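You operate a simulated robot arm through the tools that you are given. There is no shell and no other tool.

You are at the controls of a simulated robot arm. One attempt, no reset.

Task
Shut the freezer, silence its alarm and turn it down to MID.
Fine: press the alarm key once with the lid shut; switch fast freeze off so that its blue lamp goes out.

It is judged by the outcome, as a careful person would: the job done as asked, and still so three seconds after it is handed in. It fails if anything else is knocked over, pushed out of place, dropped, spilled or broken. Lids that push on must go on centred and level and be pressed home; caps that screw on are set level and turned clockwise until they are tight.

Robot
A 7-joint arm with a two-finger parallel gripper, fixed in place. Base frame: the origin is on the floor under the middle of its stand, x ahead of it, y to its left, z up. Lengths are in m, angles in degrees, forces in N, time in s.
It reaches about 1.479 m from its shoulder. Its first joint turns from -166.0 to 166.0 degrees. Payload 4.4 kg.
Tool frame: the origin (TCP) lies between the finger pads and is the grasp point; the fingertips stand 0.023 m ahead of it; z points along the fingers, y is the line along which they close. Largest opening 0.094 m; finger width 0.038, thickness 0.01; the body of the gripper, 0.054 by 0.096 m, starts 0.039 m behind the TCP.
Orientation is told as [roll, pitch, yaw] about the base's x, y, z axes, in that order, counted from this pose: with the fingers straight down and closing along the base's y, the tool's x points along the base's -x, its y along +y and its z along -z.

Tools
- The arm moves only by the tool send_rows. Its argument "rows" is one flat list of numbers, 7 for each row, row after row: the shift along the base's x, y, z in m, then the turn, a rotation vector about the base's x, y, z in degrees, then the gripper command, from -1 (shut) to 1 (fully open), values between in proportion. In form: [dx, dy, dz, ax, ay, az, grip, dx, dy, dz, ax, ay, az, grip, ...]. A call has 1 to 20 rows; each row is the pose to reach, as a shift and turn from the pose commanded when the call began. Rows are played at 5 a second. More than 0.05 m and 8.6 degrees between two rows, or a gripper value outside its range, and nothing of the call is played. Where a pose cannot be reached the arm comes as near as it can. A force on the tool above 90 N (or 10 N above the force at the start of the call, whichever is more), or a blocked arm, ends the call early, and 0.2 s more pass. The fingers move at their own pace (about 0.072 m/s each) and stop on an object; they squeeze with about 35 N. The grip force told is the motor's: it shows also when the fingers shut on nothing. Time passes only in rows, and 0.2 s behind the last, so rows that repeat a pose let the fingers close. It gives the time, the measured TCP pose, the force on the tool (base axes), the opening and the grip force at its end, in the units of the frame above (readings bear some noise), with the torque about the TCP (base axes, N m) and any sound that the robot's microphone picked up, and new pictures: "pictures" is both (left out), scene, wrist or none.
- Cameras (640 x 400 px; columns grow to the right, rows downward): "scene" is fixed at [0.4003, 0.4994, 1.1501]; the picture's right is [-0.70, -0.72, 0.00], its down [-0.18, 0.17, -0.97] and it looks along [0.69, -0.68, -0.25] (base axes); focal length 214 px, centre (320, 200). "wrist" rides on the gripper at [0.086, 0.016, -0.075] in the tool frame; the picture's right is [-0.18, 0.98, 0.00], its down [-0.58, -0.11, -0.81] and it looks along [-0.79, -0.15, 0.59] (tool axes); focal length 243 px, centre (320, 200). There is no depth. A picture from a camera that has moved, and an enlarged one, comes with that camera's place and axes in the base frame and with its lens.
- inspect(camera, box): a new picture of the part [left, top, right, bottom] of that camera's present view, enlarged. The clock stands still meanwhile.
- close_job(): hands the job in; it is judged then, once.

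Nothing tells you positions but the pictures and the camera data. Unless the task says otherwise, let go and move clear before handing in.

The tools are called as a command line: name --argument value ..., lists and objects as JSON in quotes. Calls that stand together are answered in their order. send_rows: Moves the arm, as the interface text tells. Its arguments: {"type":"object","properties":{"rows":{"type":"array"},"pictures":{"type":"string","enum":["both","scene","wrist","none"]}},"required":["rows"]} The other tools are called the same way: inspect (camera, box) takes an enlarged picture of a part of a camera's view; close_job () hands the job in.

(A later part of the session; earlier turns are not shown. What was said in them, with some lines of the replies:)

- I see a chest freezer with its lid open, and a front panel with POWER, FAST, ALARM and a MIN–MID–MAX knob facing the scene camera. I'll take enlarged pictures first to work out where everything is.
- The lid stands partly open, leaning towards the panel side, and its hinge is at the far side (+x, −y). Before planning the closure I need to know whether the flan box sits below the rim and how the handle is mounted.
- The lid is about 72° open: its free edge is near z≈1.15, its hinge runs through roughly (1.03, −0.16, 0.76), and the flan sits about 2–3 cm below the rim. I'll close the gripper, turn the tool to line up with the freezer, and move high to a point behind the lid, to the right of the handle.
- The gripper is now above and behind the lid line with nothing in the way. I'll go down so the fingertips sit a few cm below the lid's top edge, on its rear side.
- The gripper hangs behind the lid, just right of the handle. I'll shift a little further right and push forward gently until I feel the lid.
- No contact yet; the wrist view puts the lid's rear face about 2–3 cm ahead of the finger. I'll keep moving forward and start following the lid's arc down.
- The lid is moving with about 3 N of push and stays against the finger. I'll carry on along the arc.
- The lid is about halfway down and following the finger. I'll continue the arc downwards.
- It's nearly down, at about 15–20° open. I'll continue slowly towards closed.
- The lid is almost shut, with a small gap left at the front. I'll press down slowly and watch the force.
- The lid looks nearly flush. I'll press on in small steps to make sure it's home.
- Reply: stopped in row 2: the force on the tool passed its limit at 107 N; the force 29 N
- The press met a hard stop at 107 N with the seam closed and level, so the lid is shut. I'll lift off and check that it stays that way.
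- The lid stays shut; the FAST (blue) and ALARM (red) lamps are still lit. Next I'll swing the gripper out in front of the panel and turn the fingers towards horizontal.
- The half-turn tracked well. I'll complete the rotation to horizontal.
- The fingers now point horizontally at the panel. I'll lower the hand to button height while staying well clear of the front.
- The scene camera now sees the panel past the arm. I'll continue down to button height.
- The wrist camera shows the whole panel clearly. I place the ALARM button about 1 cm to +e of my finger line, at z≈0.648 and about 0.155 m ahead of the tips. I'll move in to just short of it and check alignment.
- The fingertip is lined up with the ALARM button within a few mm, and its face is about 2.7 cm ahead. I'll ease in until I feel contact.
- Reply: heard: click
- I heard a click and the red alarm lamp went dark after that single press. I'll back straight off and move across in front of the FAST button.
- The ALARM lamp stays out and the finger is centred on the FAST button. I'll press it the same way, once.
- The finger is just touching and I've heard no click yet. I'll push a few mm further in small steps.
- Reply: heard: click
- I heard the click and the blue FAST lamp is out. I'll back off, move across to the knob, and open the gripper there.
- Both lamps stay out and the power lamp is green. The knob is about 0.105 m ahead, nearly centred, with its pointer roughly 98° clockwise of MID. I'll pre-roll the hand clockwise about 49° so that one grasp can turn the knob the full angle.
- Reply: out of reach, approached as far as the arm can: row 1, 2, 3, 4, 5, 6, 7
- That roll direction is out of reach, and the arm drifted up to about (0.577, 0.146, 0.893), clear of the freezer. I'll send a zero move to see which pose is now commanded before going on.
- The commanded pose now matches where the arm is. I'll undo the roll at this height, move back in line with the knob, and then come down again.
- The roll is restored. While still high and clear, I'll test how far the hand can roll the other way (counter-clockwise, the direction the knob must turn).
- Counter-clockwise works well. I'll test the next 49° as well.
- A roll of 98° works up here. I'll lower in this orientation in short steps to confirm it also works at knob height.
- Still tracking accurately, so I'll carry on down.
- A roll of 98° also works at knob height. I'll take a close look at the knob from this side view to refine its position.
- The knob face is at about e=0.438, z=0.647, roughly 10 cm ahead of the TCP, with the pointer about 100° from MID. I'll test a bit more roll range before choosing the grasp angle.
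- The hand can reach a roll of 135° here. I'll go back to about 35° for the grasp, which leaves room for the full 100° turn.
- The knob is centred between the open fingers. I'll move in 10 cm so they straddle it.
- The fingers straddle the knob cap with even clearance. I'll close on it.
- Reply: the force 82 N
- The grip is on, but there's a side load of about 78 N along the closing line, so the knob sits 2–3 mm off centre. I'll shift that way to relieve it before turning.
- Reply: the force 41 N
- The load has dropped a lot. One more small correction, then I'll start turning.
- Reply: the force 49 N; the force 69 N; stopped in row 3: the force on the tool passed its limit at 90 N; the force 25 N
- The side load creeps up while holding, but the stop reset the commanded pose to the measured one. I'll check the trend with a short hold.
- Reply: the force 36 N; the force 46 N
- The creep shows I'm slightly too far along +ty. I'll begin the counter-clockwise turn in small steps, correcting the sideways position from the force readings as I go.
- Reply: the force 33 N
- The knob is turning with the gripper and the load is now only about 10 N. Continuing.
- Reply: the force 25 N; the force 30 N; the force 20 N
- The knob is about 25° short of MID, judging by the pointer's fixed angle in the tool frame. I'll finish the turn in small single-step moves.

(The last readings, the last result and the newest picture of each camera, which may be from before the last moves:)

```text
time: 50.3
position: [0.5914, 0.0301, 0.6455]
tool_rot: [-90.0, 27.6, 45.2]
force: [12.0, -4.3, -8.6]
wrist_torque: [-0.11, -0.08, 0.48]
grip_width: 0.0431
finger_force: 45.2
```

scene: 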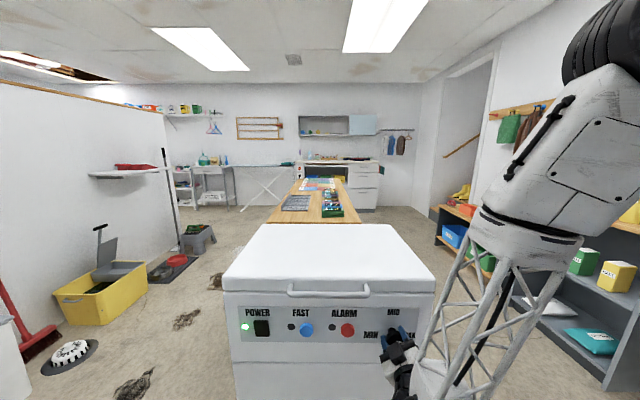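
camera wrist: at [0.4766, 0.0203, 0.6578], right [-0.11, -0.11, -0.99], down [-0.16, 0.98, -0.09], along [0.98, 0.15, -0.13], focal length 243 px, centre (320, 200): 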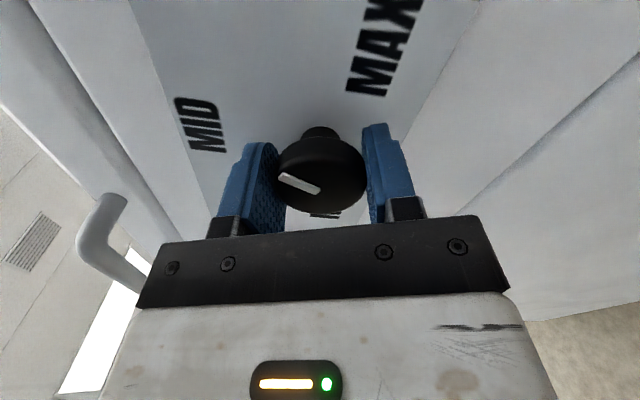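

send_rows --rows '[0.0001, -0.0001, -0.0001, -5.657, 5.657, 0, -1]' --pictures "none"

```text
time: 50.7
position: [0.5906, 0.0305, 0.6454]
tool_rot: [-89.9, 35.6, 45.3]
force: [15.9, 6.3, -11.4]
wrist_torque: [-0.04, -0.06, -0.53]
grip_width: 0.0432
finger_force: 45.8
```

send_rows --rows '[0.0002, 0.0002, -0.0002, -6.01, 6.01, 0, -1, 0.0002, 0.0002, -0.0002, -6.3, 6.3, 0, -1]'

inspect --camera "wrist" --box '[160, 0, 480, 200]'

```text
time: 51.3
position: [0.5908, 0.0292, 0.6455]
tool_rot: [-90.1, 44.5, 45.3]
force: [1.4, -11.2, 27.4]
wrist_torque: [0.13, 0.04, 0.46]
grip_width: 0.0432
finger_force: 44.9
camera wrist: at [0.4864, 0.0303, 0.6933], right [-0.39, -0.4, -0.83], down [-0.23, 0.92, -0.33], along [0.89, 0.06, -0.45], focal length 243 px, centre (320, 200)
```

scene: 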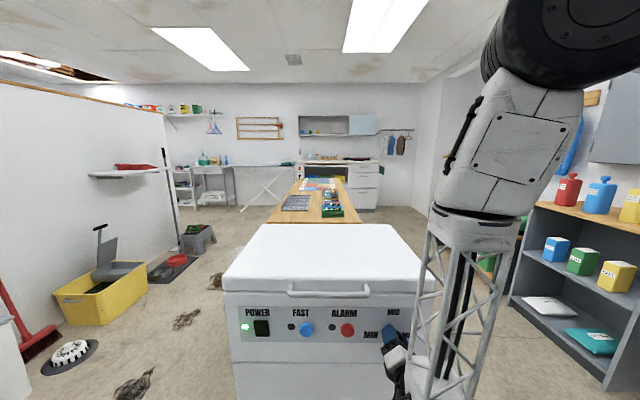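
wrist: 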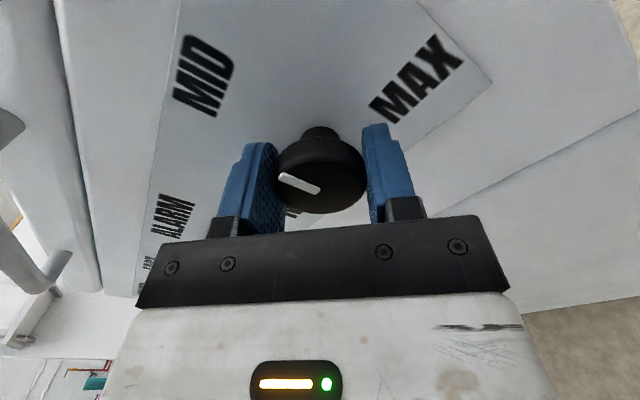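

```text
2.00 times, centred on (320, 100) of wrist
camera zoom: at [0.4864, 0.0303, 0.6933], right [-0.39, -0.4, -0.83], down [-0.23, 0.92, -0.33], along [0.89, 0.06, -0.45], focal length 485 px, centre (320, 400)
```

zoom: 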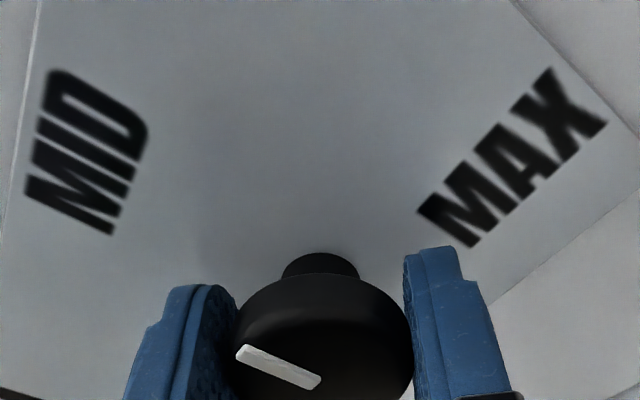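

The roll is at 134.5° and the pointer should now be at MID. I'll open the fingers in place, back straight off and check.

send_rows --rows '[0, 0, 0, 0, 0, 0, 1, 0, 0, 0, 0, 0, 0, 1, 0, 0, 0, 0, 0, 0, 1, -0.0212, 0.0212, 0, 0, 0, 0, 1, -0.0424, 0.0424, 0, 0, 0, 0, 1, -0.0707, 0.0707, 0, 0, 0, 0, 1, -0.0707, 0.0707, 0, 0, 0, 0, 1]'

inspect --camera "wrist" --box '[200, 0, 440, 150]'

inspect --camera "scene" --box '[330, 280, 440, 380]'

```text
time: 52.9
position: [0.5196, 0.1017, 0.6444]
tool_rot: [-89.9, 44.4, 45.5]
force: [-0.5, 0.5, 0.3]
wrist_torque: [-0.02, 0.0, -0.01]
grip_width: 0.0941
finger_force: 0.1
camera wrist: at [0.4147, 0.1015, 0.6921], right [-0.39, -0.4, -0.83], down [-0.23, 0.92, -0.33], along [0.89, 0.06, -0.45], focal length 243 px, centre (320, 200)
```

scene: 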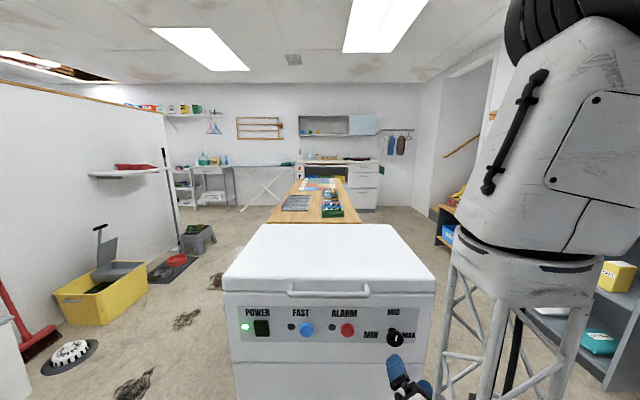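
wrist: 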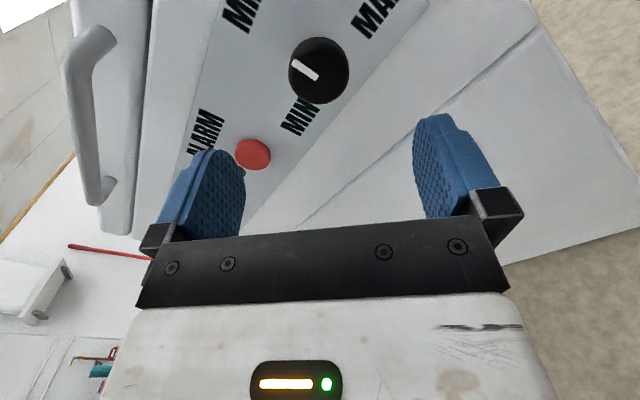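

```text
2.67 times, centred on (320, 75) of wrist
camera zoom: at [0.4147, 0.1015, 0.6921], right [-0.39, -0.4, -0.83], down [-0.23, 0.92, -0.33], along [0.89, 0.06, -0.45], focal length 647 px, centre (320, 533)
```

zoom: 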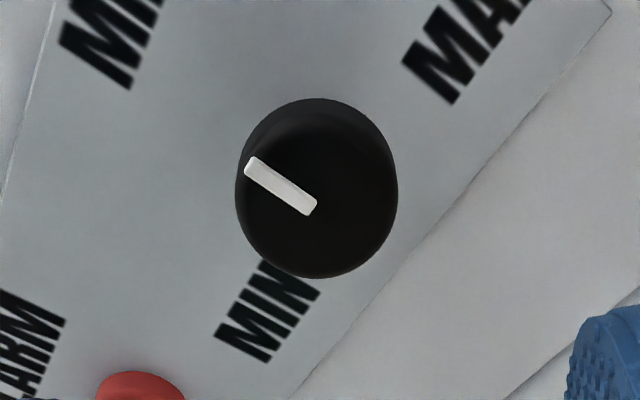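

```text
4.00 times, centred on (385, 330) of scene
camera zoom: at [0.4003, 0.4994, 1.1501], right [-0.7, -0.72, 0.0], down [-0.18, 0.17, -0.97], along [0.69, -0.68, -0.25], focal length 858 px, centre (60, -320)
```

zoom: 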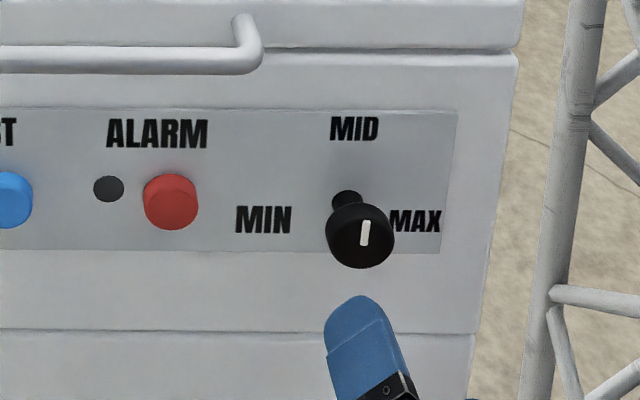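

The pointer now points at MID. I'll zoom in to measure how exactly it is aligned.

inspect --camera "scene" --box '[370, 295, 425, 350]'

inspect --camera "wrist" --box '[270, 20, 370, 120]'

```text
7.27 times, centred on (398, 322) of scene
camera zoom: at [0.4003, 0.4994, 1.1501], right [-0.7, -0.72, 0.0], down [-0.18, 0.17, -0.97], along [0.69, -0.68, -0.25], focal length 1560 px, centre (-244, -691)
```

zoom: 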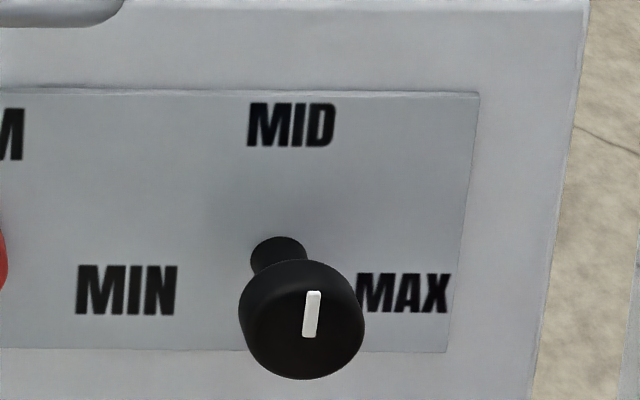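

```text
4.00 times, centred on (320, 70) of wrist
camera zoom: at [0.4147, 0.1015, 0.6921], right [-0.39, -0.4, -0.83], down [-0.23, 0.92, -0.33], along [0.89, 0.06, -0.45], focal length 970 px, centre (320, 720)
```

zoom: 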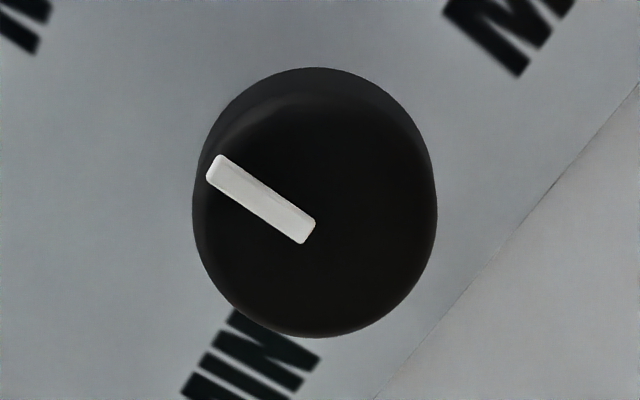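

The pointer is within about 1° of vertical at MID, the lid is shut, and the FAST and ALARM lamps are dark. I'll lift the hand clear in short steps.

send_rows --rows '[0, 0, 0.04, 0, 0, 0, 1, 0, 0, 0.08, 0, 0, 0, 1, 0, 0, 0.12, 0, 0, 0, 1]' --pictures "none"

send_rows --rows '[-0.01, 0.01, 0.04, 0, 0, 0, 1, -0.02, 0.02, 0.08, 0, 0, 0, 1, -0.03, 0.03, 0.12, 0, 0, 0, 1, -0.03, 0.03, 0.12, 0, 0, 0, 1]'

inspect --camera "scene" --box '[220, 220, 440, 380]'

```text
time: 53.7
position: [0.5184, 0.1003, 0.763]
tool_rot: [-90.0, 44.5, 45.4]
force: [0.0, -0.8, -0.5]
wrist_torque: [-0.01, 0.02, 0.01]
grip_width: 0.094
finger_force: 0.0
```

```text
time: 54.7
position: [0.4911, 0.1293, 0.8848]
tool_rot: [-89.9, 44.4, 45.4]
force: [0.1, 0.7, 0.0]
wrist_torque: [0.01, 0.02, 0.03]
grip_width: 0.0942
finger_force: 0.0
camera wrist: at [0.3851, 0.1295, 0.9322], right [-0.39, -0.4, -0.83], down [-0.23, 0.92, -0.33], along [0.89, 0.06, -0.45], focal length 243 px, centre (320, 200)
```

scene: 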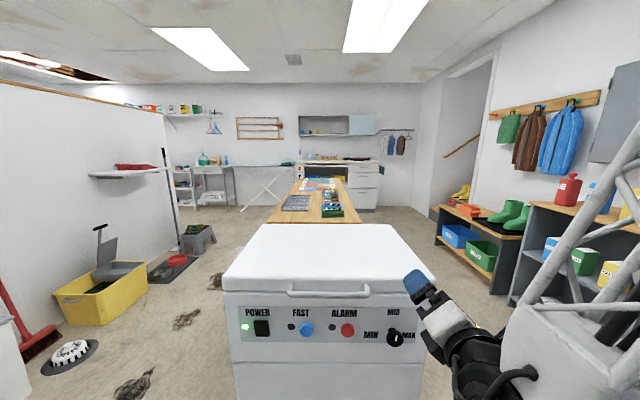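
wrist: 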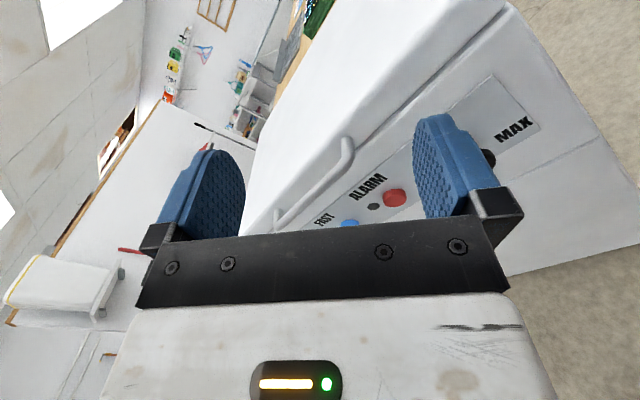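

```text
2.50 times, centred on (330, 300) of scene
camera zoom: at [0.4003, 0.4994, 1.1501], right [-0.7, -0.72, 0.0], down [-0.18, 0.17, -0.97], along [0.69, -0.68, -0.25], focal length 536 px, centre (295, -50)
```

zoom: 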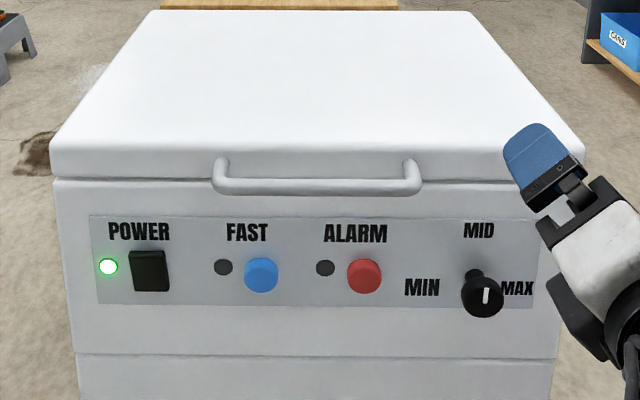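

The lid is shut, the power lamp is still green, the FAST and ALARM lamps are out, and the knob points at MID. The gripper is open and clear of the freezer, so I'm handing the job in.

close_job

```text
The job is handed in.
```

The freezer is shut, its alarm is silenced, fast freeze is off, and the knob is at MID. I've handed the job in, but no verdict has come back.

- **Lid:** I pushed it closed from behind and pressed until it met a hard stop (107 N for a moment). It stayed shut after I let go, with the seam level.
- **Alarm:** I pressed the key once with the lid shut. It clicked and the red lamp went out.
- **Fast freeze:** I pressed the button once. It clicked and the blue lamp went out.
- **Temperature:** I turned the knob from MAX to MID. The pointer is within about 1° of the MID mark.

Two things went less smoothly:

- **Arm drift:** one roll of the hand was out of reach, and the arm drifted up in front of the freezer. The force readings stayed low, so I don't think it touched anything.
- **Knob side load:** gripping the knob slightly off-centre put up to 90 N of sideways load on it before I corrected. It still turned freely afterwards.

The power lamp is still green, I saw nothing else disturbed, and the gripper is open and clear of the freezer.
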